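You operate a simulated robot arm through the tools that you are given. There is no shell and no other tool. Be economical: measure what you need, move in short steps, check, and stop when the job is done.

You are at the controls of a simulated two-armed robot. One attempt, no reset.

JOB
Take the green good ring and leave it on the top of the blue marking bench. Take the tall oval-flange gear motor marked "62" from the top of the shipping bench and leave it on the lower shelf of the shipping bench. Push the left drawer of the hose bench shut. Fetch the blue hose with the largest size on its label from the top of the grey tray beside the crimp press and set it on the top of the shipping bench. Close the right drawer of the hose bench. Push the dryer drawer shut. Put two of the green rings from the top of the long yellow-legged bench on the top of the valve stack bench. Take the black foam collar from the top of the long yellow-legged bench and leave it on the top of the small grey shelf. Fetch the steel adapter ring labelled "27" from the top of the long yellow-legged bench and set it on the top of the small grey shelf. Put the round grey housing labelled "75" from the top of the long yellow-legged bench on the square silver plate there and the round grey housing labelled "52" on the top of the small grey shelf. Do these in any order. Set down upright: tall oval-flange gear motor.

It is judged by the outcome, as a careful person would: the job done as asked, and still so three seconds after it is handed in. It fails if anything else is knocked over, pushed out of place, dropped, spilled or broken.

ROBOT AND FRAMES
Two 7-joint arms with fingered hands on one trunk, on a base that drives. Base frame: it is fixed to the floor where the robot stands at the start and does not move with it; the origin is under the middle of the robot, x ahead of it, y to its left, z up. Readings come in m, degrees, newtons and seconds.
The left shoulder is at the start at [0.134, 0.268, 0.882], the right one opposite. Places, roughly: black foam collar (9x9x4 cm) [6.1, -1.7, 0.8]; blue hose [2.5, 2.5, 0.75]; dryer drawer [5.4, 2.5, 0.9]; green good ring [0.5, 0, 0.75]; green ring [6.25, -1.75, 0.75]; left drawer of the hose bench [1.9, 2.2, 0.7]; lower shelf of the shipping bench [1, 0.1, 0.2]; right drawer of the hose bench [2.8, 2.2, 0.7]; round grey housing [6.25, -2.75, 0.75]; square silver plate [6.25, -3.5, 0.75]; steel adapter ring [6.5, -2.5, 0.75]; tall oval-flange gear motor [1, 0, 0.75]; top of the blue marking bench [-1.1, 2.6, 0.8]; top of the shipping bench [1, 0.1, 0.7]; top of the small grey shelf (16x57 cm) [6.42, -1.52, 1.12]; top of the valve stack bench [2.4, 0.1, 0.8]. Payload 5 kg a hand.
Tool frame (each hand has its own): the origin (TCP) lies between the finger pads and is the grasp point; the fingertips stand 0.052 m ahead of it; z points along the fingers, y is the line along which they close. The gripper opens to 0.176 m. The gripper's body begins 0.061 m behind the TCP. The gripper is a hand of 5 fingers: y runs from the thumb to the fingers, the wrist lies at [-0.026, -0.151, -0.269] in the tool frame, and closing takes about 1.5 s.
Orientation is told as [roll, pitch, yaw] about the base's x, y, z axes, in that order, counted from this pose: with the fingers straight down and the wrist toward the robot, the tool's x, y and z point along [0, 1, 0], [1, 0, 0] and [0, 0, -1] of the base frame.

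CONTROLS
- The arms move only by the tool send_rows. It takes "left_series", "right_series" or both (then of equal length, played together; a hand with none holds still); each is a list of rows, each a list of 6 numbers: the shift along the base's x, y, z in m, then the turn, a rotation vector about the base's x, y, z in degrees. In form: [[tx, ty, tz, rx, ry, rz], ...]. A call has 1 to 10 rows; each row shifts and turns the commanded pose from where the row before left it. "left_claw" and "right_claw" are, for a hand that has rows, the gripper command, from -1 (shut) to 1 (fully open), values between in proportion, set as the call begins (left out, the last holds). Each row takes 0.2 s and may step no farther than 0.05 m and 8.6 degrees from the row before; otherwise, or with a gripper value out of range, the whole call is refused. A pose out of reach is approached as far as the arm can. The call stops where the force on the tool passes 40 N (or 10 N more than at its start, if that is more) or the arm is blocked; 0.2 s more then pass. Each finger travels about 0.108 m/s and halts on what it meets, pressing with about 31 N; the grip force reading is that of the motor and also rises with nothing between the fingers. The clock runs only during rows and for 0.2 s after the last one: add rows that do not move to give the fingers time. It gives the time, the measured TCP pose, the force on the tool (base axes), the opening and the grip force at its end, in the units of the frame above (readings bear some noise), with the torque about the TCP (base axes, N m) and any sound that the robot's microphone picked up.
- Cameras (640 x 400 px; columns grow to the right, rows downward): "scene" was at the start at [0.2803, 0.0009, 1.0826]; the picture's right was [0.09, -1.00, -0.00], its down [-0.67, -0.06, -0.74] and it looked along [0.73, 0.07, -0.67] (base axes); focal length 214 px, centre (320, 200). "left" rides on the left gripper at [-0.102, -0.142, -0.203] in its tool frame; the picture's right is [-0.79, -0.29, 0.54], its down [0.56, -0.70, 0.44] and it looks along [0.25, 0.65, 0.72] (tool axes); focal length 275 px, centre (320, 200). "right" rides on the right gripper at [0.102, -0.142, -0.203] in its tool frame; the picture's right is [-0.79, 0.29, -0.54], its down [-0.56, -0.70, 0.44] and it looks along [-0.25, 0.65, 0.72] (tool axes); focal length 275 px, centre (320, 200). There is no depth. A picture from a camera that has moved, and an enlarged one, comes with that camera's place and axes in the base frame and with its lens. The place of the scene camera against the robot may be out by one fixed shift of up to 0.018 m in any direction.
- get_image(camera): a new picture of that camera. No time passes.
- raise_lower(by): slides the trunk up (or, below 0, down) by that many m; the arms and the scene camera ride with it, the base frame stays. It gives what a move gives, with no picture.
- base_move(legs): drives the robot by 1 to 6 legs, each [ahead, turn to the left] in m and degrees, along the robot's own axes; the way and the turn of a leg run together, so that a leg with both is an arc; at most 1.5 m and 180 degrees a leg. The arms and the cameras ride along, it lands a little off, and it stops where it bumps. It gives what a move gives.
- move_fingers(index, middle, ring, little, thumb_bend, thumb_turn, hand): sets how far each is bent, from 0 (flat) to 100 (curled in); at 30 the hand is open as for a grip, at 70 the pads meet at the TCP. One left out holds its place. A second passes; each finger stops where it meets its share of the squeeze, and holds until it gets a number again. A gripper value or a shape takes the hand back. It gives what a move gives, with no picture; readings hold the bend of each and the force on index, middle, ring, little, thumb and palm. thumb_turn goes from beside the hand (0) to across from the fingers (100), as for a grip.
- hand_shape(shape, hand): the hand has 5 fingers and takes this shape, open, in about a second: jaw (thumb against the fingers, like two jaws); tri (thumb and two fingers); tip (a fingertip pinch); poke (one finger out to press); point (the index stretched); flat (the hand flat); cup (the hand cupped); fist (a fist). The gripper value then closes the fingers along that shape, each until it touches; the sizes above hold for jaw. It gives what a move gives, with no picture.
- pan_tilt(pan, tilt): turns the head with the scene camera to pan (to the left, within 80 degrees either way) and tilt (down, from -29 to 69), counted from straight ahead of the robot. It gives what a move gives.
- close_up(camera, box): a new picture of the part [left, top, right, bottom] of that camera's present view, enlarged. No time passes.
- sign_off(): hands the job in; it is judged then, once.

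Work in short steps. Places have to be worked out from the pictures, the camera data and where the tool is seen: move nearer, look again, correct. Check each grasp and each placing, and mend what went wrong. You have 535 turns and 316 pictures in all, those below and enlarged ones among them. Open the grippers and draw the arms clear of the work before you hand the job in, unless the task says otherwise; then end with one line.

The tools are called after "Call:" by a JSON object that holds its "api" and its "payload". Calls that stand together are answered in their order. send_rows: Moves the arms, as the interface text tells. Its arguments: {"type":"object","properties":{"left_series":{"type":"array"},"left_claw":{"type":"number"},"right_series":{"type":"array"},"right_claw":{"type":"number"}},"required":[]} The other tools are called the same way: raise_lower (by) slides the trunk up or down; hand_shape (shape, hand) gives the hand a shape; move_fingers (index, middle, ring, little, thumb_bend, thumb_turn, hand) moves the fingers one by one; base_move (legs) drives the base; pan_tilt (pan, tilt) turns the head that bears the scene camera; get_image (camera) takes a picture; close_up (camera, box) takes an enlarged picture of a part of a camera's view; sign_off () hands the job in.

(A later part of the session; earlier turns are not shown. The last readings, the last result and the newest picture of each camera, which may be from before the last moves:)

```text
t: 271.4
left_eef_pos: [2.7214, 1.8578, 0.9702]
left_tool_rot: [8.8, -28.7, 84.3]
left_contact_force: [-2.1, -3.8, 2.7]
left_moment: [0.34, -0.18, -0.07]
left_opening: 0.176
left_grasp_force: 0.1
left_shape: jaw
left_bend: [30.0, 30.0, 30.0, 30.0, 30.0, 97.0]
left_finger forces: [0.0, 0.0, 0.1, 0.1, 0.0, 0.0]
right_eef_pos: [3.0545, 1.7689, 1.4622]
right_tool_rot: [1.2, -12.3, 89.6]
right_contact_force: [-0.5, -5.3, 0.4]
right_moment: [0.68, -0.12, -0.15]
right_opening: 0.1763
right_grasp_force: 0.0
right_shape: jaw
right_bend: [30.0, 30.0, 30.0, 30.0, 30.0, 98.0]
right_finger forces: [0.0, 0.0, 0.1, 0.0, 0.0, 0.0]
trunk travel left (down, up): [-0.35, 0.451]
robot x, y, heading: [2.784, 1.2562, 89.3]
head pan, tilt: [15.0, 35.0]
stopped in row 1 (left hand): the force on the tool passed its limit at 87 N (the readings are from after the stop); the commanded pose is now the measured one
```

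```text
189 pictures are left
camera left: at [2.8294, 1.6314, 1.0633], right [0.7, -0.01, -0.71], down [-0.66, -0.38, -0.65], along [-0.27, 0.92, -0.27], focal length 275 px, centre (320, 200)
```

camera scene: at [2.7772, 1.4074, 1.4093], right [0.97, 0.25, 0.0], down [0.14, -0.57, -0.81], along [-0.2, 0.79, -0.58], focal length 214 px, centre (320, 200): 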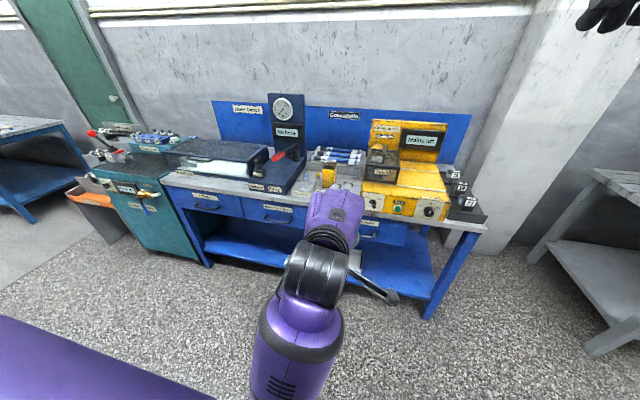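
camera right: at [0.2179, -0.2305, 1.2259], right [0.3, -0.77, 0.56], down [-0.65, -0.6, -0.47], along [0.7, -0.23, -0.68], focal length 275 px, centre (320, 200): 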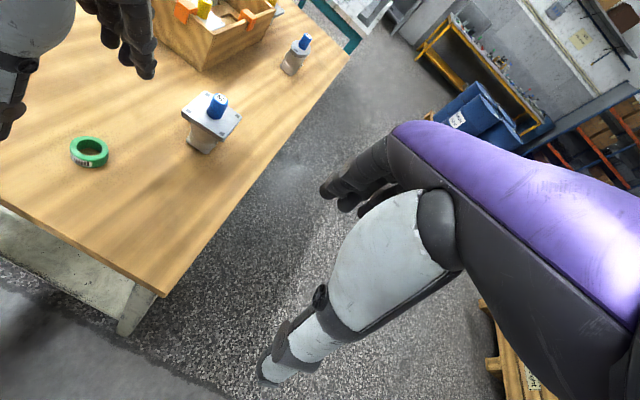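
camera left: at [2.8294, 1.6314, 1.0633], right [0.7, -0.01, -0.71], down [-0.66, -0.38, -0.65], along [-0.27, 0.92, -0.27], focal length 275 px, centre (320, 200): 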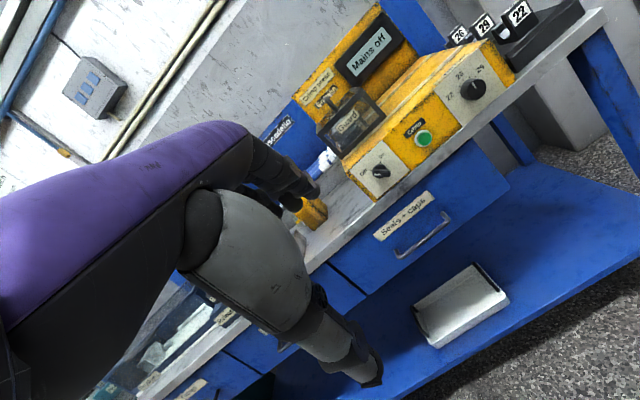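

The arm is likely hitting its own body; I'll move the hand forward and outward before rotating.

Call:
{"api": "send_rows", "payload": {"left_series": [[0, 0.03, 0, 0, 0, 0], [0, 0.04, 0.01, 0, 0, 0], [-0.03, 0.03, 0.01, 0, 0, 0], [-0.04, 0, 0.02, 0, 0, 0], [-0.04, 0, 0.02, 0, 0, 0], [-0.03, 0, 0.02, 0, 0, 0], [0, 0, 0, 0, 0, 0]]}}

Call:
{"api": "get_image", "payload": {"camera": "scene"}}

```text
t: 273.1
left_eef_pos: [2.5703, 1.9607, 1.0306]
left_tool_rot: [10.9, -27.1, 83.8]
left_contact_force: [0.0, 0.3, -0.5]
left_moment: [-0.05, 0.02, 0.03]
left_opening: 0.1759
left_grasp_force: 0.0
left_shape: jaw
left_bend: [30.0, 30.0, 30.0, 30.0, 30.0, 98.0]
left_finger forces: [0.1, 0.1, 0.0, 0.0, 0.0, 0.0]
right_eef_pos: [3.0554, 1.7762, 1.4582]
right_tool_rot: [1.3, -11.8, 89.5]
right_contact_force: [0.3, 0.2, -0.4]
right_moment: [-0.08, -0.01, 0.02]
right_opening: 0.176
right_grasp_force: 0.1
right_shape: jaw
right_bend: [30.0, 30.0, 30.0, 30.0, 30.0, 98.0]
right_finger forces: [0.1, 0.1, 0.1, 0.0, 0.0, 0.0]
trunk travel left (down, up): [-0.35, 0.451]
robot x, y, heading: [2.788, 1.2616, 89.5]
head pan, tilt: [15.0, 35.0]
```

```text
188 pictures are left
camera scene: at [2.7774, 1.4086, 1.4091], right [0.97, 0.25, 0.0], down [0.14, -0.57, -0.81], along [-0.2, 0.79, -0.59], focal length 214 px, centre (320, 200)
```

scene: 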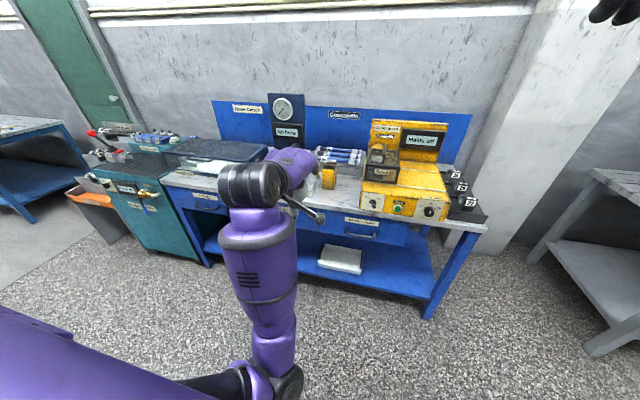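

Call:
{"api": "send_rows", "payload": {"left_series": [[0, 0, 0.035, 0, 0, 0], [0, 0, 0.035, 0, 0, 0], [0, 0, 0.03, -7, -2.1, 0], [0, 0, 0.02, -7, -2.1, 0], [0, 0, 0, -7, -2.1, 0], [0, 0, 0, -7, -2.1, 0], [0, 0, 0, 0, 0, 3], [0, 0, 0, 0, 0, 0]]}}

Call:
{"api": "get_image", "payload": {"camera": "left"}}

```text
t: 274.9
left_eef_pos: [2.5621, 2.0555, 1.1007]
left_tool_rot: [1.7, -9.1, 91.6]
left_contact_force: [-1.4, 0.2, -0.9]
left_moment: [0.02, -0.09, 0.01]
left_opening: 0.1759
left_grasp_force: 0.1
left_shape: jaw
left_bend: [30.0, 30.0, 30.0, 30.0, 30.0, 98.0]
left_finger forces: [0.0, 0.0, 0.0, 0.0, 0.0, 0.0]
left hand out of reach, approached as far as the arm can: row 3, 4, 5, 6
right_eef_pos: [3.0547, 1.7743, 1.461]
right_tool_rot: [1.2, -11.9, 89.7]
right_contact_force: [-0.7, -1.0, 0.7]
right_moment: [0.02, -0.14, -0.05]
right_opening: 0.176
right_grasp_force: 0.1
right_shape: jaw
right_bend: [30.0, 30.0, 30.0, 30.0, 30.0, 98.0]
right_finger forces: [0.0, 0.1, 0.1, 0.1, 0.0, 0.1]
trunk travel left (down, up): [-0.35, 0.451]
robot x, y, heading: [2.7882, 1.259, 89.5]
head pan, tilt: [15.0, 35.0]
```

```text
187 pictures are left
camera left: at [2.6742, 1.8858, 1.2738], right [0.78, -0.17, -0.6], down [-0.55, -0.64, -0.53], along [-0.29, 0.75, -0.6], focal length 275 px, centre (320, 200)
```

left: 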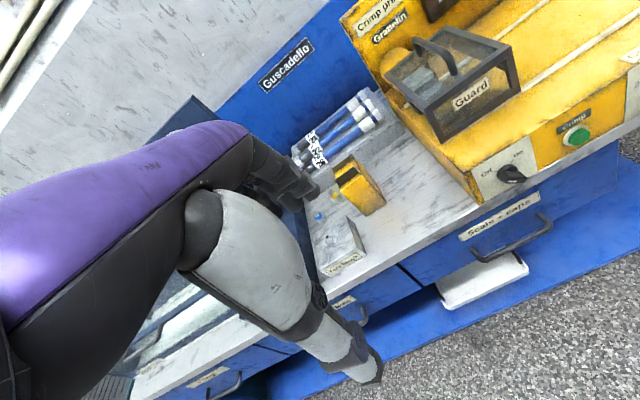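

Call:
{"api": "close_up", "payload": {"camera": "left", "box": [270, 70, 430, 220]}}

```text
2.67 times, centred on (350, 145) of left
camera zoom: at [2.6742, 1.8858, 1.2738], right [0.78, -0.17, -0.6], down [-0.55, -0.64, -0.53], along [-0.29, 0.75, -0.6], focal length 734 px, centre (240, 347)
```

zoom: 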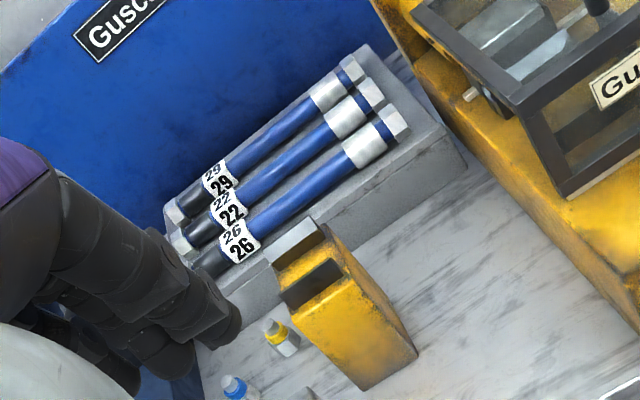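

The gap behind hose 29 looks small; I need a closer look. Driving forward a bit.

Call:
{"api": "base_move", "payload": {"legs": [[0.3, 0]]}}

Call:
{"api": "get_image", "payload": {"camera": "left"}}

Call:
{"api": "get_image", "payload": {"camera": "scene"}}

```text
t: 277.4
left_eef_pos: [2.5702, 2.3582, 1.097]
left_tool_rot: [2.0, -8.9, 91.3]
left_contact_force: [0.4, 0.2, -0.5]
left_moment: [-0.07, 0.02, -0.05]
left_opening: 0.1761
left_grasp_force: 0.1
left_shape: jaw
left_bend: [30.0, 30.0, 30.0, 30.0, 30.0, 98.0]
left_finger forces: [0.0, 0.0, 0.1, 0.0, 0.0, 0.0]
right_eef_pos: [3.0599, 2.0768, 1.4581]
right_tool_rot: [1.2, -11.9, 89.4]
right_contact_force: [-0.7, 1.1, -0.8]
right_moment: [-0.11, -0.01, 0.0]
right_opening: 0.1759
right_grasp_force: 0.0
right_shape: jaw
right_bend: [30.0, 30.0, 30.0, 30.0, 30.0, 98.0]
right_finger forces: [0.0, 0.0, 0.0, 0.1, 0.1, 0.0]
trunk travel left (down, up): [-0.35, 0.451]
robot x, y, heading: [2.7903, 1.5582, 89.1]
head pan, tilt: [15.0, 35.0]
```

```text
185 pictures are left
camera left: at [2.6812, 2.1877, 1.2713], right [0.78, -0.18, -0.6], down [-0.56, -0.64, -0.53], along [-0.29, 0.75, -0.6], focal length 275 px, centre (320, 200)
```

left: 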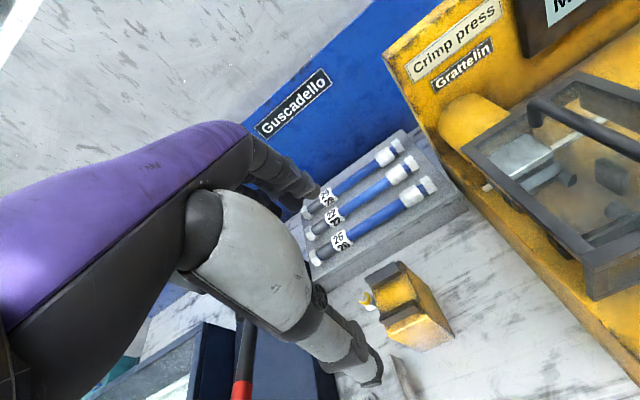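

```text
184 pictures are left
camera scene: at [2.7813, 1.71, 1.4091], right [0.97, 0.24, 0.0], down [0.14, -0.57, -0.81], along [-0.2, 0.79, -0.59], focal length 214 px, centre (320, 200)
```

scene: 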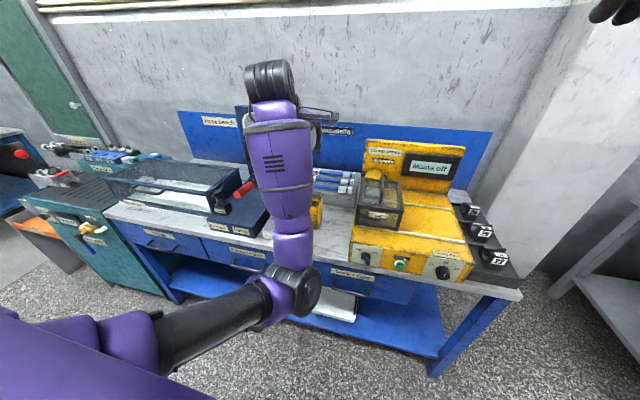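

Call:
{"api": "close_up", "payload": {"camera": "left", "box": [280, 110, 480, 270]}}

```text
2.50 times, centred on (380, 190) of left
camera zoom: at [2.6812, 2.1877, 1.2713], right [0.78, -0.18, -0.6], down [-0.56, -0.64, -0.53], along [-0.29, 0.75, -0.6], focal length 688 px, centre (170, 225)
```

zoom: 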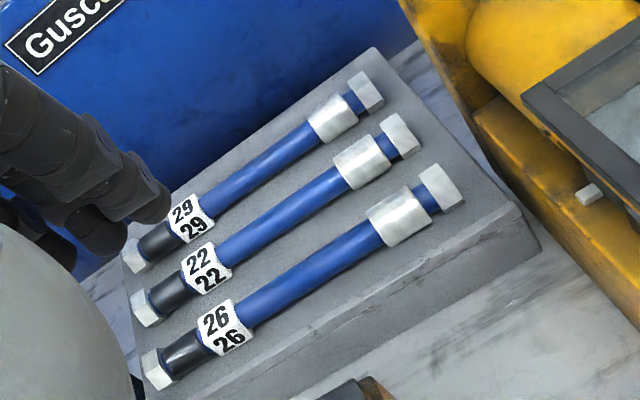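

Hose 29's middle is at ≈(2.60, 2.671, 0.871), with the back panel ~3 cm behind it. I'll pre-close the hand to ~5 cm and tilt it ~25° forward so the knuckles clear the panel.

Call:
{"api": "send_rows", "payload": {"left_series": [[0, 0, 0.01, 8, 0, 0], [0, 0, 0.01, 8, 0, 0], [0, 0, 0, 0, 0, -1.3], [0, 0, 0, 0, -2, 0], [0, 0, 0, 0, 0, 0], [0, 0, 0, 0, 0, 0], [0, 0, 0, 0, 0, 0]], "left_claw": -0.42}}

Call:
{"api": "base_move", "payload": {"legs": [[0.17, 0]]}}

Call:
{"api": "get_image", "payload": {"camera": "left"}}

Call:
{"api": "get_image", "payload": {"camera": "scene"}}

```text
t: 279.0
left_eef_pos: [2.5535, 2.3437, 1.1295]
left_tool_rot: [0.6, -26.1, 91.6]
left_contact_force: [-0.4, -0.4, 0.2]
left_moment: [0.06, 0.0, 0.01]
left_opening: 0.0516
left_grasp_force: 0.0
left_shape: jaw
left_bend: [74.0, 54.0, 52.0, 48.0, 74.0, 100.0]
left_finger forces: [0.1, 0.1, 0.0, 0.0, 0.1, 0.0]
right_eef_pos: [3.0573, 2.057, 1.4677]
right_tool_rot: [1.4, -12.8, 89.7]
right_contact_force: [-0.1, -2.1, 1.1]
right_moment: [0.1, 0.02, -0.02]
right_opening: 0.176
right_grasp_force: 0.1
right_shape: jaw
right_bend: [30.0, 30.0, 30.0, 30.0, 30.0, 98.0]
right_finger forces: [0.0, 0.1, 0.0, 0.1, 0.0, 0.0]
trunk travel left (down, up): [-0.35, 0.451]
robot x, y, heading: [2.7935, 1.5574, 89.1]
head pan, tilt: [15.0, 35.0]
```

```text
t: 280.8
left_eef_pos: [2.5566, 2.5175, 1.1265]
left_tool_rot: [0.5, -25.9, 91.5]
left_contact_force: [0.0, 0.7, -1.8]
left_moment: [-0.06, -0.05, -0.03]
left_opening: 0.0513
left_grasp_force: 0.1
left_shape: jaw
left_bend: [74.0, 54.0, 52.0, 48.0, 74.0, 100.0]
left_finger forces: [0.0, 0.0, 0.1, 0.1, 0.0, 0.0]
right_eef_pos: [3.0608, 2.2315, 1.4648]
right_tool_rot: [1.4, -12.6, 89.7]
right_contact_force: [0.4, 2.2, 0.0]
right_moment: [-0.2, -0.01, 0.01]
right_opening: 0.1757
right_grasp_force: 0.0
right_shape: jaw
right_bend: [30.0, 30.0, 30.0, 30.0, 30.0, 98.0]
right_finger forces: [0.0, 0.1, 0.0, 0.1, 0.0, 0.1]
trunk travel left (down, up): [-0.35, 0.451]
robot x, y, heading: [2.7949, 1.7347, 89.0]
head pan, tilt: [15.0, 35.0]
```

```text
182 pictures are left
camera left: at [2.6661, 2.3048, 1.2458], right [0.79, 0.0, -0.62], down [-0.55, -0.46, -0.7], along [-0.29, 0.89, -0.36], focal length 275 px, centre (320, 200)
```

left: 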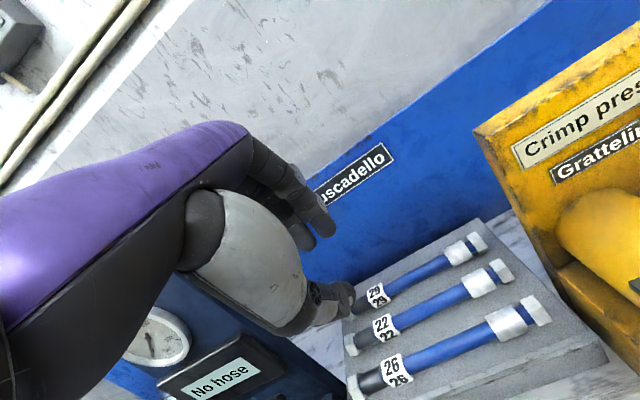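

```text
181 pictures are left
camera scene: at [2.7838, 1.8829, 1.409], right [0.97, 0.24, 0.0], down [0.14, -0.57, -0.81], along [-0.2, 0.79, -0.59], focal length 214 px, centre (320, 200)
```

scene: 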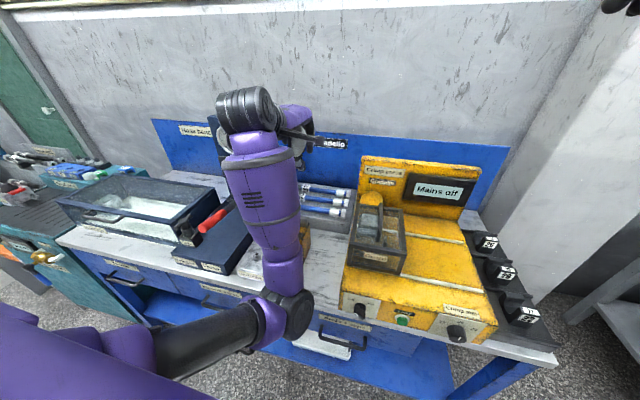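

Call:
{"api": "send_rows", "payload": {"left_series": [[0.023, 0.03, -0.02, 0, 0, 0], [0.023, 0.035, -0.025, 0, 0, 0], [0, 0, -0.03, 0, 0, 0], [0, 0.02, -0.035, 0, 0, 0], [0, 0.015, -0.03, 0, 0, 0], [0, 0, 0, 0, 0, 0]]}}

Call:
{"api": "get_image", "payload": {"camera": "left"}}

Call:
{"api": "close_up", "payload": {"camera": "scene", "box": [200, 60, 440, 260]}}

```text
t: 282.2
left_eef_pos: [2.6052, 2.6026, 0.9941]
left_tool_rot: [0.5, -26.5, 91.5]
left_contact_force: [0.0, 0.9, -1.1]
left_moment: [-0.05, -0.02, -0.04]
left_opening: 0.0511
left_grasp_force: 0.1
left_shape: jaw
left_bend: [74.0, 54.0, 52.0, 48.0, 74.0, 100.0]
left_finger forces: [0.0, 0.1, 0.1, 0.0, 0.0, 0.0]
right_eef_pos: [3.0552, 2.2137, 1.4729]
right_tool_rot: [1.9, -13.6, 90.1]
right_contact_force: [0.0, 0.6, -0.7]
right_moment: [-0.11, 0.05, 0.04]
right_opening: 0.176
right_grasp_force: 0.1
right_shape: jaw
right_bend: [30.0, 30.0, 30.0, 30.0, 30.0, 97.0]
right_finger forces: [0.0, 0.0, 0.0, 0.0, 0.0, 0.1]
trunk travel left (down, up): [-0.35, 0.451]
robot x, y, heading: [2.7935, 1.7309, 89.0]
head pan, tilt: [15.0, 35.0]
```

```text
180 pictures are left
camera left: at [2.7142, 2.3869, 1.1111], right [0.79, 0.01, -0.62], down [-0.55, -0.45, -0.7], along [-0.28, 0.89, -0.35], focal length 275 px, centre (320, 200)
```

left: 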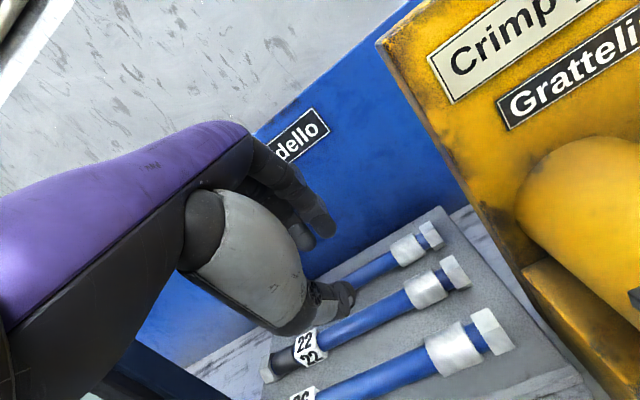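

```text
2.00 times, centred on (320, 160) of scene
camera zoom: at [2.7839, 1.8824, 1.4091], right [0.97, 0.24, 0.0], down [0.14, -0.57, -0.81], along [-0.2, 0.79, -0.59], focal length 429 px, centre (320, 280)
```

zoom: 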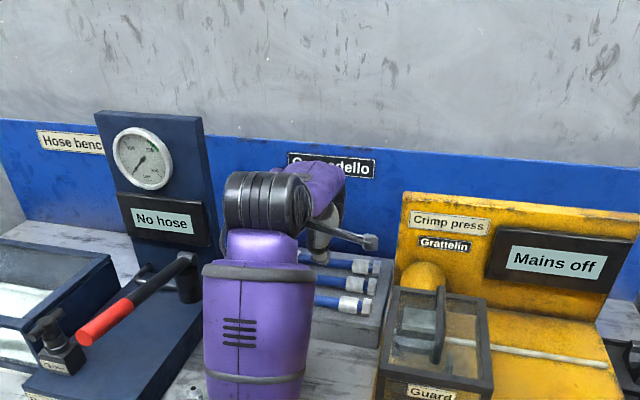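

Call:
{"api": "send_rows", "payload": {"left_series": [[0, 0.012, -0.025, 0, 0, 0], [0, 0.012, -0.025, 0, 0, 0], [0, 0, 0, 0, 0, 0]]}}

Call:
{"api": "close_up", "payload": {"camera": "left", "box": [200, 140, 500, 380]}}

```text
t: 283.0
left_eef_pos: [2.6026, 2.6258, 0.9475]
left_tool_rot: [0.5, -26.7, 91.6]
left_contact_force: [0.3, 1.0, -0.2]
left_moment: [-0.02, 0.0, 0.02]
left_opening: 0.051
left_grasp_force: 0.0
left_shape: jaw
left_bend: [74.0, 54.0, 52.0, 48.0, 74.0, 100.0]
left_finger forces: [0.0, 0.0, 0.0, 0.1, 0.0, 0.1]
right_eef_pos: [3.0557, 2.2124, 1.4723]
right_tool_rot: [2.0, -13.6, 90.2]
right_contact_force: [0.6, 0.4, -0.3]
right_moment: [-0.02, -0.02, 0.0]
right_opening: 0.1758
right_grasp_force: 0.1
right_shape: jaw
right_bend: [30.0, 30.0, 30.0, 30.0, 30.0, 97.0]
right_finger forces: [0.0, 0.0, 0.1, 0.0, 0.0, 0.0]
trunk travel left (down, up): [-0.35, 0.451]
robot x, y, heading: [2.7944, 1.7335, 89.1]
head pan, tilt: [15.0, 35.0]
```

```text
1.67 times, centred on (350, 260) of left
camera zoom: at [2.7118, 2.4102, 1.0638], right [0.79, 0.01, -0.62], down [-0.55, -0.45, -0.71], along [-0.28, 0.89, -0.34], focal length 459 px, centre (270, 100)
```

zoom: 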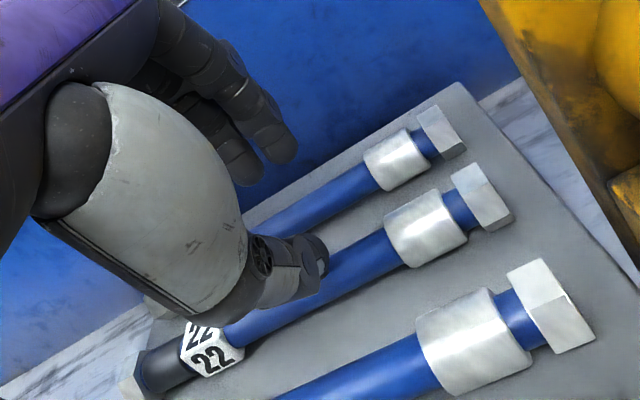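

Call:
{"api": "send_rows", "payload": {"left_series": [[0, 0.015, 0, 0, 0, 0], [0, 0.015, 0, 0, 0, 0], [0, 0.012, 0, 0, 0, 0], [0, 0, 0, 0, 0, 0]]}}

Call:
{"api": "close_up", "payload": {"camera": "left", "box": [200, 140, 500, 380]}}

```text
t: 284.0
left_eef_pos: [2.6023, 2.6681, 0.9479]
left_tool_rot: [0.6, -26.7, 91.5]
left_contact_force: [-1.2, -0.2, 0.3]
left_moment: [0.0, 0.0, 0.01]
left_opening: 0.051
left_grasp_force: 0.1
left_shape: jaw
left_bend: [74.0, 54.0, 52.0, 48.0, 74.0, 100.0]
left_finger forces: [0.0, 0.0, 0.0, 0.0, 0.0, 0.0]
right_eef_pos: [3.0552, 2.2114, 1.4731]
right_tool_rot: [1.9, -13.8, 90.2]
right_contact_force: [-0.3, -0.1, 0.7]
right_moment: [0.0, -0.02, -0.01]
right_opening: 0.176
right_grasp_force: 0.0
right_shape: jaw
right_bend: [30.0, 30.0, 30.0, 30.0, 30.0, 97.0]
right_finger forces: [0.0, 0.1, 0.0, 0.0, 0.0, 0.0]
trunk travel left (down, up): [-0.35, 0.451]
robot x, y, heading: [2.7994, 1.7278, 88.9]
head pan, tilt: [15.0, 35.0]
```

```text
1.67 times, centred on (350, 260) of left
camera zoom: at [2.7117, 2.4524, 1.0642], right [0.79, 0.01, -0.62], down [-0.55, -0.45, -0.71], along [-0.29, 0.89, -0.34], focal length 459 px, centre (270, 100)
```

zoom: 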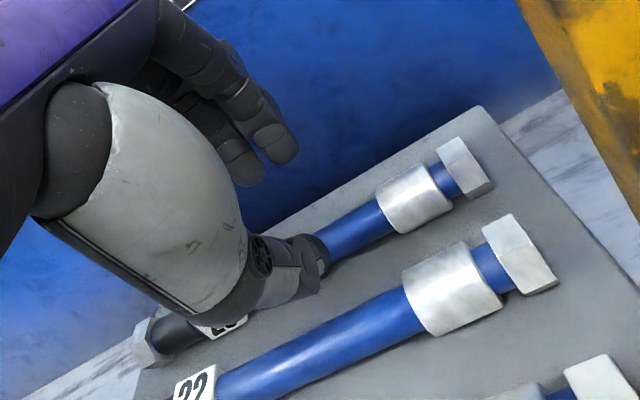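

Call:
{"api": "send_rows", "payload": {"left_series": [[0, 0.002, -0.015, 0, 0, 0], [0, 0.002, -0.015, 0, 0, 0], [0, 0, -0.008, 0, 0, 0], [0, 0, 0, 0, 0, 0]]}}

Call:
{"api": "close_up", "payload": {"camera": "left", "box": [200, 140, 500, 380]}}

```text
t: 285.0
left_eef_pos: [2.6042, 2.6648, 0.9305]
left_tool_rot: [0.6, -28.1, 91.6]
left_contact_force: [-0.3, -0.1, 0.2]
left_moment: [-0.05, 0.0, -0.01]
left_opening: 0.0508
left_grasp_force: 0.1
left_shape: jaw
left_bend: [74.0, 54.0, 52.0, 48.0, 74.0, 100.0]
left_finger forces: [0.0, 0.0, 0.0, 0.1, 0.0, 0.0]
right_eef_pos: [3.0618, 2.199, 1.4773]
right_tool_rot: [1.9, -14.2, 89.8]
right_contact_force: [0.2, 0.7, 0.4]
right_moment: [-0.08, 0.0, 0.01]
right_opening: 0.176
right_grasp_force: 0.1
right_shape: jaw
right_bend: [30.0, 30.0, 30.0, 30.0, 30.0, 97.0]
right_finger forces: [0.1, 0.1, 0.1, 0.0, 0.1, 0.0]
trunk travel left (down, up): [-0.35, 0.451]
robot x, y, heading: [2.7983, 1.7319, 89.1]
head pan, tilt: [15.0, 35.0]
```

```text
1.67 times, centred on (350, 260) of left
camera zoom: at [2.7144, 2.4464, 1.0418], right [0.79, 0.03, -0.62], down [-0.55, -0.43, -0.72], along [-0.28, 0.9, -0.32], focal length 459 px, centre (270, 100)
```

zoom: 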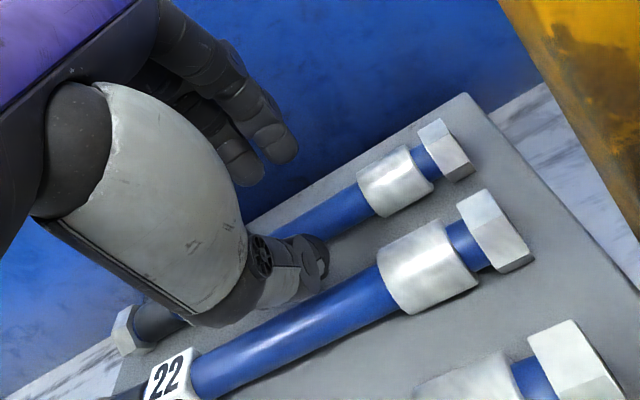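

Call:
{"api": "get_image", "payload": {"camera": "scene"}}

Call:
{"api": "get_image", "payload": {"camera": "right"}}

```text
175 pictures are left
camera scene: at [2.7866, 1.8594, 1.4123], right [0.97, 0.24, 0.0], down [0.14, -0.55, -0.82], along [-0.2, 0.8, -0.57], focal length 214 px, centre (320, 200)
```

scene: 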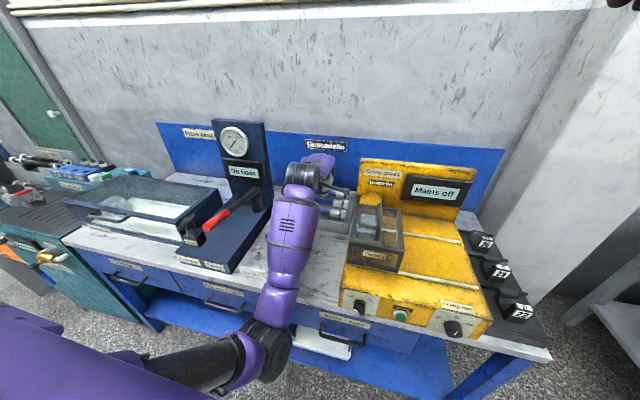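

```text
174 pictures are left
camera right: at [2.9654, 2.01, 1.6403], right [0.81, 0.15, 0.57], down [0.54, -0.57, -0.62], along [0.23, 0.81, -0.54], focal length 275 px, centre (320, 200)
```

right: 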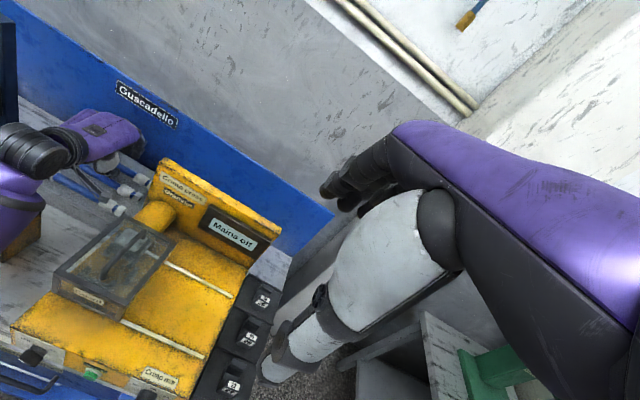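

The forearm seems to ride on or just above the yellow stand. I'll raise the hand, then raise the trunk so the forearm comes in steeper.

Call:
{"api": "send_rows", "payload": {"left_series": [[0, -0.01, 0.03, 0, 0, 0], [0, -0.02, 0.04, 0, 0, 0], [0, -0.02, 0.04, 0, 0, 0], [0, 0, 0, 0, 0, 0]]}}

Call:
{"api": "raise_lower", "payload": {"by": 0.25}}

Call:
{"api": "get_image", "payload": {"camera": "scene"}}

```text
t: 286.0
left_eef_pos: [2.6032, 2.6231, 1.0179]
left_tool_rot: [0.6, -26.6, 91.7]
left_contact_force: [-0.2, -0.4, -0.2]
left_moment: [0.03, 0.03, 0.05]
left_opening: 0.051
left_grasp_force: 0.0
left_shape: jaw
left_bend: [74.0, 54.0, 52.0, 48.0, 74.0, 100.0]
left_finger forces: [0.0, 0.0, 0.0, 0.0, 0.1, 0.1]
right_eef_pos: [3.0567, 2.2121, 1.4722]
right_tool_rot: [2.0, -13.7, 90.2]
right_contact_force: [0.1, -0.7, 0.5]
right_moment: [0.06, 0.02, 0.01]
right_opening: 0.1761
right_grasp_force: 0.2
right_shape: jaw
right_bend: [30.0, 30.0, 30.0, 30.0, 30.0, 97.0]
right_finger forces: [0.0, 0.0, 0.0, 0.0, 0.0, 0.1]
trunk travel left (down, up): [-0.35, 0.451]
robot x, y, heading: [2.7958, 1.7346, 89.3]
head pan, tilt: [15.0, 35.0]
```

```text
t: 288.6
left_eef_pos: [2.6029, 2.6228, 1.2697]
left_tool_rot: [0.6, -26.6, 91.5]
left_contact_force: [-0.1, -0.8, -0.6]
left_moment: [0.02, -0.02, -0.01]
left_opening: 0.0511
left_grasp_force: 0.1
left_shape: jaw
left_bend: [74.0, 54.0, 52.0, 48.0, 74.0, 100.0]
left_finger forces: [0.0, 0.0, 0.0, 0.0, 0.0, 0.0]
right_eef_pos: [3.061, 2.2118, 1.7213]
right_tool_rot: [1.3, -13.6, 89.7]
right_contact_force: [0.4, -0.2, -0.1]
right_moment: [-0.02, 0.0, -0.02]
right_opening: 0.1756
right_grasp_force: 0.0
right_shape: jaw
right_bend: [30.0, 30.0, 30.0, 30.0, 30.0, 97.0]
right_finger forces: [0.0, 0.0, 0.0, 0.0, 0.1, 0.0]
trunk travel left (down, up): [-0.6, 0.201]
robot x, y, heading: [2.7953, 1.7328, 89.2]
head pan, tilt: [15.0, 35.0]
```

```text
173 pictures are left
camera scene: at [2.7834, 1.8486, 1.6613], right [0.97, 0.24, 0.0], down [0.14, -0.57, -0.81], along [-0.2, 0.79, -0.58], focal length 214 px, centre (320, 200)
```

scene: 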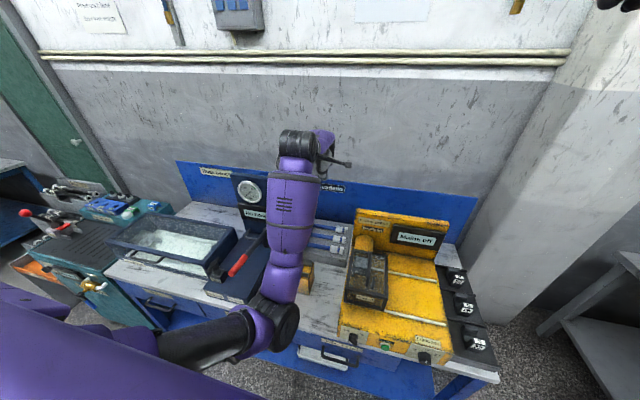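

Call:
{"api": "send_rows", "payload": {"left_series": [[0, 0, -0.04, 0, 0, 0], [0, 0, -0.04, 0, 0, 0], [0, 0, -0.04, 0, 0, 0], [0, 0, -0.04, 0, 0, 0], [0, 0, -0.04, 0, 0, 0], [0, 0.015, -0.04, 0, 0, 0], [0, 0.015, -0.04, 0, 0, 0], [0, 0.015, -0.03, 0, 0, 0], [0, 0, 0, 0, 0, 0]]}}

Call:
{"api": "get_image", "payload": {"camera": "scene"}}

Call:
{"api": "close_up", "payload": {"camera": "left", "box": [200, 140, 500, 380]}}

```text
t: 290.6
left_eef_pos: [2.603, 2.6673, 0.9593]
left_tool_rot: [0.6, -26.7, 91.7]
left_contact_force: [0.0, -0.2, 1.3]
left_moment: [0.05, 0.01, 0.06]
left_opening: 0.051
left_grasp_force: 0.0
left_shape: jaw
left_bend: [74.0, 54.0, 52.0, 48.0, 74.0, 100.0]
left_finger forces: [0.0, 0.0, 0.0, 0.0, 0.0, 0.0]
right_eef_pos: [3.0599, 2.2101, 1.7222]
right_tool_rot: [1.4, -13.6, 89.8]
right_contact_force: [1.3, -0.2, 0.6]
right_moment: [0.07, 0.01, 0.02]
right_opening: 0.1758
right_grasp_force: 0.0
right_shape: jaw
right_bend: [30.0, 30.0, 30.0, 30.0, 30.0, 98.0]
right_finger forces: [0.0, 0.0, 0.1, 0.0, 0.1, 0.0]
trunk travel left (down, up): [-0.6, 0.201]
robot x, y, heading: [2.7945, 1.7361, 89.3]
head pan, tilt: [15.0, 35.0]
```

```text
172 pictures are left
camera scene: at [2.7836, 1.8477, 1.6616], right [0.97, 0.24, 0.0], down [0.14, -0.57, -0.81], along [-0.2, 0.79, -0.58], focal length 214 px, centre (320, 200)
```

scene: 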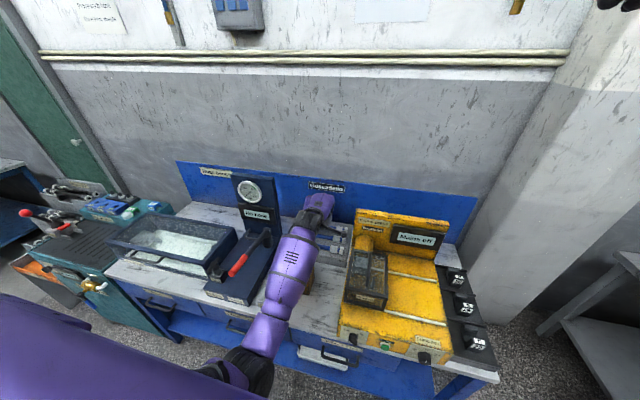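

```text
1.67 times, centred on (350, 260) of left
camera zoom: at [2.7129, 2.4515, 1.0759], right [0.79, 0.01, -0.62], down [-0.55, -0.45, -0.71], along [-0.29, 0.89, -0.34], focal length 459 px, centre (270, 100)
```

zoom: 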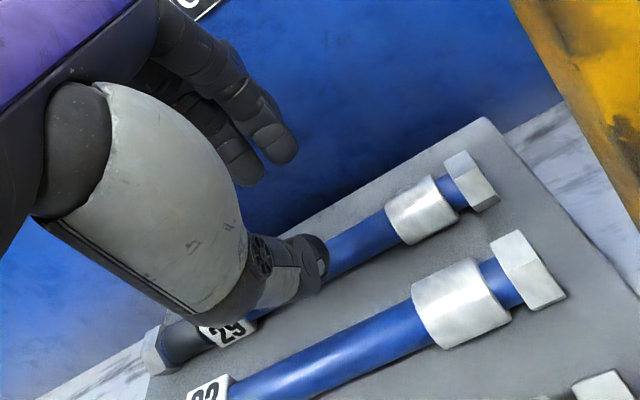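

Call:
{"api": "send_rows", "payload": {"left_series": [[0, 0.002, -0.015, 0, 0, 0], [0, 0.002, -0.015, 0, 0, 0], [0, 0, -0.01, 0, 0, 0], [0, 0, 0, 0, 0, 0]]}}

Call:
{"api": "close_up", "payload": {"camera": "left", "box": [200, 140, 500, 380]}}

```text
t: 291.6
left_eef_pos: [2.6023, 2.6714, 0.9188]
left_tool_rot: [0.5, -26.7, 91.6]
left_contact_force: [0.1, 1.1, 2.1]
left_moment: [-0.11, 0.02, 0.0]
left_opening: 0.0508
left_grasp_force: 0.1
left_shape: jaw
left_bend: [74.0, 54.0, 52.0, 48.0, 74.0, 100.0]
left_finger forces: [0.0, 0.0, 0.1, 0.1, 1.7, 0.1]
right_eef_pos: [3.0612, 2.2107, 1.7215]
right_tool_rot: [1.3, -13.5, 89.7]
right_contact_force: [-0.1, -1.6, -0.9]
right_moment: [-0.01, 0.02, -0.01]
right_opening: 0.1759
right_grasp_force: 0.1
right_shape: jaw
right_bend: [30.0, 30.0, 30.0, 30.0, 30.0, 97.0]
right_finger forces: [0.0, 0.1, 0.0, 0.0, 0.0, 0.1]
trunk travel left (down, up): [-0.6, 0.201]
robot x, y, heading: [2.7959, 1.7332, 89.1]
head pan, tilt: [15.0, 35.0]
```

```text
1.67 times, centred on (350, 260) of left
camera zoom: at [2.7121, 2.4556, 1.0355], right [0.79, 0.01, -0.62], down [-0.55, -0.45, -0.71], along [-0.28, 0.89, -0.34], focal length 459 px, centre (270, 100)
```

zoom: 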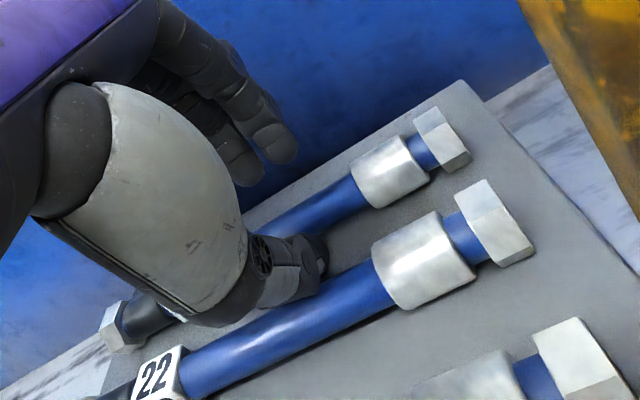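

The thumb is between hoses 29 and 22 with the fingers behind 29. I'll go slightly lower and close.

Call:
{"api": "send_rows", "payload": {"left_series": [[0, 0.005, -0.005, 0, 0, 0], [0, 0.002, -0.005, 0, 0, 0], [0, 0, 0, 0, 0, 0]]}}

Call:
{"api": "send_rows", "payload": {"left_series": [[0, 0, 0, 0, 0, 0], [0, 0, 0, 0, 0, 0], [0, 0, 0, 0, 0, 0], [0, 0, 0, 0, 0, 0], [0, 0, 0, 0, 0, 0], [0, 0, 0, 0, 0, 0]], "left_claw": -1}}

Call:
{"api": "close_up", "payload": {"camera": "left", "box": [200, 140, 500, 380]}}

```text
t: 292.4
left_eef_pos: [2.6034, 2.678, 0.9136]
left_tool_rot: [0.4, -27.1, 91.6]
left_contact_force: [-0.8, -9.9, 23.4]
left_moment: [-0.69, -0.12, -0.05]
left_opening: 0.0516
left_grasp_force: 0.0
left_shape: jaw
left_bend: [74.0, 54.0, 52.0, 48.0, 77.0, 100.0]
left_finger forces: [0.0, 0.0, 0.0, 0.1, 25.7, 0.0]
right_eef_pos: [3.0618, 2.2078, 1.7228]
right_tool_rot: [1.4, -13.6, 89.7]
right_contact_force: [0.2, 1.3, -0.4]
right_moment: [-0.04, 0.04, 0.0]
right_opening: 0.1758
right_grasp_force: 0.0
right_shape: jaw
right_bend: [30.0, 30.0, 30.0, 30.0, 30.0, 97.0]
right_finger forces: [0.1, 0.0, 0.1, 0.0, 0.1, 0.0]
trunk travel left (down, up): [-0.6, 0.201]
robot x, y, heading: [2.7994, 1.7326, 89.2]
head pan, tilt: [15.0, 35.0]
```

```text
t: 293.8
left_eef_pos: [2.6026, 2.6775, 0.9115]
left_tool_rot: [0.6, -26.8, 91.6]
left_contact_force: [-0.2, -5.4, 23.8]
left_moment: [-0.05, 0.09, -0.16]
left_opening: 0.024
left_grasp_force: 30.9
left_shape: jaw
left_bend: [70.0, 70.0, 70.0, 70.0, 78.0, 100.0]
left_finger forces: [17.4, 9.3, 3.9, 0.1, 36.0, 0.0]
right_eef_pos: [3.0606, 2.2085, 1.7221]
right_tool_rot: [1.4, -13.6, 89.8]
right_contact_force: [0.1, -0.2, -0.1]
right_moment: [0.02, -0.01, 0.0]
right_opening: 0.1759
right_grasp_force: 0.1
right_shape: jaw
right_bend: [30.0, 30.0, 30.0, 30.0, 30.0, 97.0]
right_finger forces: [0.0, 0.0, 0.0, 0.1, 0.1, 0.0]
trunk travel left (down, up): [-0.6, 0.201]
robot x, y, heading: [2.7954, 1.7337, 89.0]
head pan, tilt: [15.0, 35.0]
```

```text
1.67 times, centred on (350, 260) of left
camera zoom: at [2.7123, 2.4617, 1.0274], right [0.79, 0.01, -0.62], down [-0.55, -0.45, -0.71], along [-0.29, 0.9, -0.34], focal length 459 px, centre (270, 100)
```

zoom: 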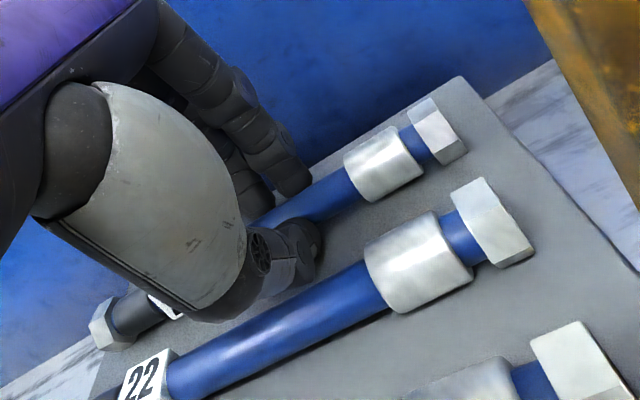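

It grips hose 29. I'll lift straight up slowly.

Call:
{"api": "send_rows", "payload": {"left_series": [[0, 0, 0.01, 0, 0, 0], [0, 0, 0.02, 0, 0, 0], [0, 0, 0.03, 0, 0, 0], [0, 0, 0.03, 0, 0, 0], [0, 0, 0, 0, 0, 0]]}}

Call:
{"api": "get_image", "payload": {"camera": "left"}}

```text
t: 295.0
left_eef_pos: [2.6019, 2.6783, 1.0002]
left_tool_rot: [0.6, -26.6, 91.5]
left_contact_force: [0.3, 0.0, -3.2]
left_moment: [-0.06, -0.06, -0.03]
left_opening: 0.0222
left_grasp_force: 31.1
left_shape: jaw
left_bend: [70.0, 70.0, 70.0, 70.0, 77.0, 100.0]
left_finger forces: [12.0, 3.6, 0.7, 0.0, 19.3, 0.0]
right_eef_pos: [3.0607, 2.2115, 1.7205]
right_tool_rot: [1.5, -13.5, 89.7]
right_contact_force: [0.8, 0.2, 0.2]
right_moment: [-0.04, 0.02, 0.0]
right_opening: 0.1758
right_grasp_force: 0.0
right_shape: jaw
right_bend: [30.0, 30.0, 30.0, 30.0, 30.0, 97.0]
right_finger forces: [0.0, 0.0, 0.0, 0.0, 0.1, 0.0]
trunk travel left (down, up): [-0.6, 0.201]
robot x, y, heading: [2.7927, 1.7321, 89.4]
head pan, tilt: [15.0, 35.0]
```

```text
168 pictures are left
camera left: at [2.7122, 2.4631, 1.1154], right [0.79, 0.01, -0.62], down [-0.55, -0.45, -0.71], along [-0.29, 0.89, -0.35], focal length 275 px, centre (320, 200)
```

left: 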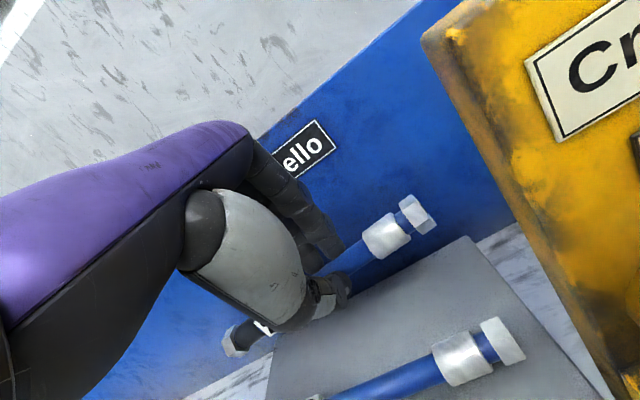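

Hose 29 is lifted cleanly with 22 and 26 in place. I'll raise further and back the base out.

Call:
{"api": "send_rows", "payload": {"left_series": [[0, -0.01, 0.03, 0, 0, 0], [0, -0.02, 0.04, 0, 0, 0], [0, -0.02, 0.04, 0, 0, 0], [0, -0.02, 0.04, 0, 0, 0], [0, -0.02, 0.03, 0, 0, 0], [0, -0.02, 0.02, 0, 0, 0], [0, 0, 0, 0, 0, 0]]}}

Call:
{"api": "get_image", "payload": {"camera": "scene"}}

```text
t: 296.6
left_eef_pos: [2.6016, 2.57, 1.1989]
left_tool_rot: [0.7, -26.6, 91.7]
left_contact_force: [0.1, 0.9, -4.0]
left_moment: [-0.03, -0.12, -0.04]
left_opening: 0.0218
left_grasp_force: 30.9
left_shape: jaw
left_bend: [70.0, 70.0, 70.0, 70.0, 77.0, 100.0]
left_finger forces: [12.1, 3.6, 0.2, 0.0, 18.6, 0.1]
right_eef_pos: [3.06, 2.213, 1.7211]
right_tool_rot: [1.4, -13.6, 89.6]
right_contact_force: [-0.4, 0.7, 0.4]
right_moment: [-0.1, -0.02, 0.02]
right_opening: 0.1759
right_grasp_force: 0.0
right_shape: jaw
right_bend: [30.0, 30.0, 30.0, 30.0, 30.0, 97.0]
right_finger forces: [0.0, 0.0, 0.1, 0.1, 0.1, 0.0]
trunk travel left (down, up): [-0.6, 0.201]
robot x, y, heading: [2.795, 1.7362, 89.3]
head pan, tilt: [15.0, 35.0]
```

```text
167 pictures are left
camera scene: at [2.7828, 1.8498, 1.6613], right [0.97, 0.24, 0.0], down [0.14, -0.57, -0.81], along [-0.2, 0.79, -0.59], focal length 214 px, centre (320, 200)
```

scene: 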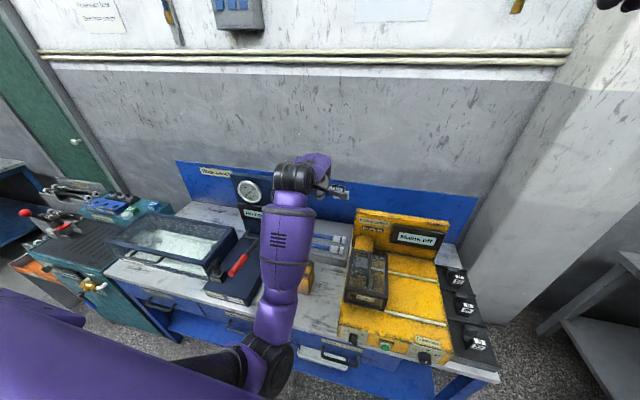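

Call:
{"api": "base_move", "payload": {"legs": [[-0.3, 0], [-0.3, 0]]}}

Call:
{"api": "raise_lower", "payload": {"by": -0.2}}

Call:
{"api": "pan_tilt", "payload": {"pan": 0, "tilt": 40}}

Call:
{"api": "get_image", "payload": {"camera": "scene"}}

```text
t: 301.4
left_eef_pos: [2.5941, 1.966, 1.2001]
left_tool_rot: [0.6, -26.7, 91.7]
left_contact_force: [-0.7, -0.7, -2.2]
left_moment: [0.02, -0.07, 0.01]
left_opening: 0.0219
left_grasp_force: 31.7
left_shape: jaw
left_bend: [70.0, 70.0, 70.0, 70.0, 77.0, 100.0]
left_finger forces: [12.1, 3.8, 0.0, 0.0, 18.4, 0.0]
right_eef_pos: [3.0526, 1.6071, 1.723]
right_tool_rot: [1.4, -13.6, 89.6]
right_contact_force: [-0.1, -1.7, 0.2]
right_moment: [0.12, -0.04, -0.01]
right_opening: 0.1759
right_grasp_force: 0.1
right_shape: jaw
right_bend: [30.0, 30.0, 30.0, 30.0, 30.0, 97.0]
right_finger forces: [0.1, 0.0, 0.1, 0.0, 0.1, 0.0]
trunk travel left (down, up): [-0.6, 0.201]
robot x, y, heading: [2.7849, 1.1332, 89.2]
head pan, tilt: [15.0, 35.0]
```

```text
t: 303.6
left_eef_pos: [2.593, 1.9501, 1.0136]
left_tool_rot: [0.5, -27.6, 91.7]
left_contact_force: [0.5, -2.1, -3.0]
left_moment: [-0.07, -0.06, 0.01]
left_opening: 0.0215
left_grasp_force: 31.6
left_shape: jaw
left_bend: [70.0, 70.0, 70.0, 70.0, 77.0, 100.0]
left_finger forces: [11.6, 3.2, 0.0, 0.0, 17.6, 0.1]
right_eef_pos: [3.0527, 1.5844, 1.5301]
right_tool_rot: [1.4, -14.3, 89.5]
right_contact_force: [-0.4, -1.7, 1.0]
right_moment: [0.11, -0.03, -0.04]
right_opening: 0.176
right_grasp_force: 0.0
right_shape: jaw
right_bend: [30.0, 30.0, 30.0, 30.0, 30.0, 98.0]
right_finger forces: [0.0, 0.0, 0.0, 0.0, 0.0, 0.1]
trunk travel left (down, up): [-0.4, 0.401]
robot x, y, heading: [2.786, 1.1289, 89.2]
head pan, tilt: [15.0, 35.0]
```

```text
t: 304.3
left_eef_pos: [2.5937, 1.9504, 1.0109]
left_tool_rot: [0.5, -27.4, 91.6]
left_contact_force: [-0.1, 0.6, -3.4]
left_moment: [-0.04, -0.08, -0.02]
left_opening: 0.0212
left_grasp_force: 31.1
left_shape: jaw
left_bend: [70.0, 70.0, 70.0, 70.0, 77.0, 100.0]
left_finger forces: [11.7, 3.1, 0.1, 0.1, 17.6, 0.0]
right_eef_pos: [3.052, 1.5865, 1.5284]
right_tool_rot: [1.4, -14.4, 89.6]
right_contact_force: [0.0, 0.2, -0.3]
right_moment: [-0.03, -0.02, 0.03]
right_opening: 0.176
right_grasp_force: 0.1
right_shape: jaw
right_bend: [30.0, 30.0, 30.0, 30.0, 30.0, 98.0]
right_finger forces: [0.0, 0.0, 0.1, 0.0, 0.0, 0.1]
trunk travel left (down, up): [-0.4, 0.401]
robot x, y, heading: [2.7845, 1.1339, 89.3]
head pan, tilt: [0.0, 40.0]
```

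```text
166 pictures are left
camera scene: at [2.7975, 1.2678, 1.4525], right [1.0, -0.02, 0.0], down [-0.01, -0.65, -0.76], along [0.01, 0.76, -0.65], focal length 214 px, centre (320, 200)
```

scene: 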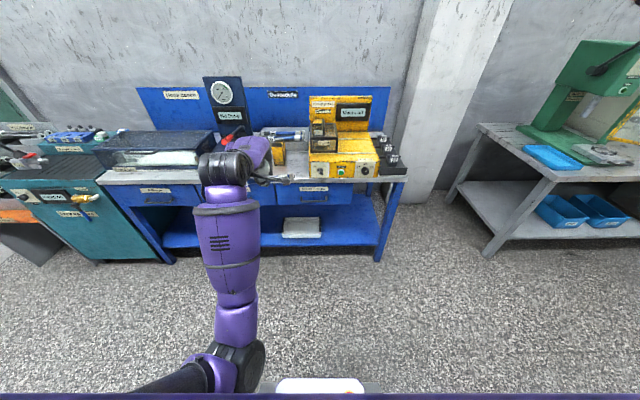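

All is intact. Now I'll drive the hose to the front of the shipping bench (same spot as before), in moderate legs.

Call:
{"api": "base_move", "payload": {"legs": [[0, 90.7], [0.4, 0], [0.4, 0], [0.4, 0]]}}

Call:
{"api": "base_move", "payload": {"legs": [[0.45, 0], [0.45, 0], [0.45, 0], [0.45, 0]]}}

Call:
{"api": "get_image", "payload": {"camera": "scene"}}

```text
t: 319.1
left_eef_pos: [0.7599, 0.9755, 1.0086]
left_tool_rot: [0.5, -27.5, -179.1]
left_contact_force: [-0.4, -0.9, -4.0]
left_moment: [0.16, -0.09, -0.07]
left_opening: 0.0208
left_grasp_force: 31.1
left_shape: jaw
left_bend: [70.0, 70.0, 70.0, 70.0, 77.0, 100.0]
left_finger forces: [11.7, 2.8, 0.1, 0.1, 16.0, 0.0]
right_eef_pos: [1.1277, 1.4311, 1.5273]
right_tool_rot: [1.3, -14.2, 178.9]
right_contact_force: [-1.6, -0.8, 0.0]
right_moment: [0.02, -0.14, 0.05]
right_opening: 0.1758
right_grasp_force: 0.1
right_shape: jaw
right_bend: [30.0, 30.0, 30.0, 30.0, 30.0, 98.0]
right_finger forces: [0.0, 0.0, 0.1, 0.1, 0.0, 0.0]
trunk travel left (down, up): [-0.4, 0.401]
robot x, y, heading: [1.5865, 1.1605, 178.2]
head pan, tilt: [0.0, 40.0]
```

```text
t: 332.0
left_eef_pos: [-1.0196, 1.0251, 1.0216]
left_tool_rot: [0.5, -28.0, -179.1]
left_contact_force: [-0.2, -0.3, -4.2]
left_moment: [0.09, -0.09, 0.01]
left_opening: 0.0202
left_grasp_force: 31.4
left_shape: jaw
left_bend: [70.0, 70.0, 70.0, 70.0, 77.0, 100.0]
left_finger forces: [12.1, 2.8, 0.1, 0.0, 15.6, 0.1]
right_eef_pos: [-0.6433, 1.4805, 1.5327]
right_tool_rot: [1.3, -14.9, 178.9]
right_contact_force: [-0.3, -0.5, -0.3]
right_moment: [0.01, -0.07, 0.04]
right_opening: 0.176
right_grasp_force: 0.1
right_shape: jaw
right_bend: [30.0, 30.0, 30.0, 30.0, 30.0, 97.0]
right_finger forces: [0.0, 0.1, 0.0, 0.0, 0.1, 0.1]
trunk travel left (down, up): [-0.4, 0.401]
robot x, y, heading: [-0.2086, 1.2121, 178.6]
head pan, tilt: [0.0, 40.0]
```

```text
165 pictures are left
camera scene: at [-0.3451, 1.2083, 1.4524], right [0.03, 1.0, 0.0], down [0.65, -0.02, -0.76], along [-0.76, 0.02, -0.65], focal length 214 px, centre (320, 200)
```

scene: 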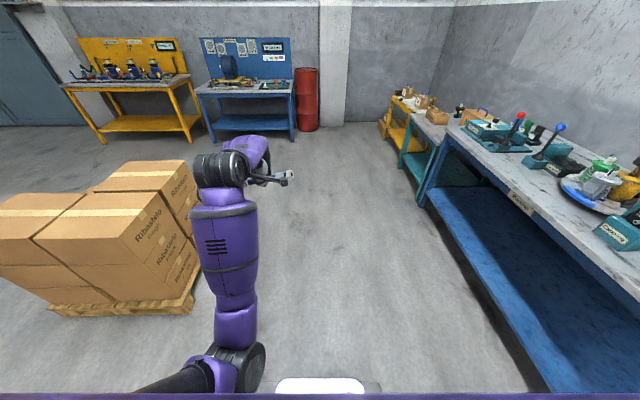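

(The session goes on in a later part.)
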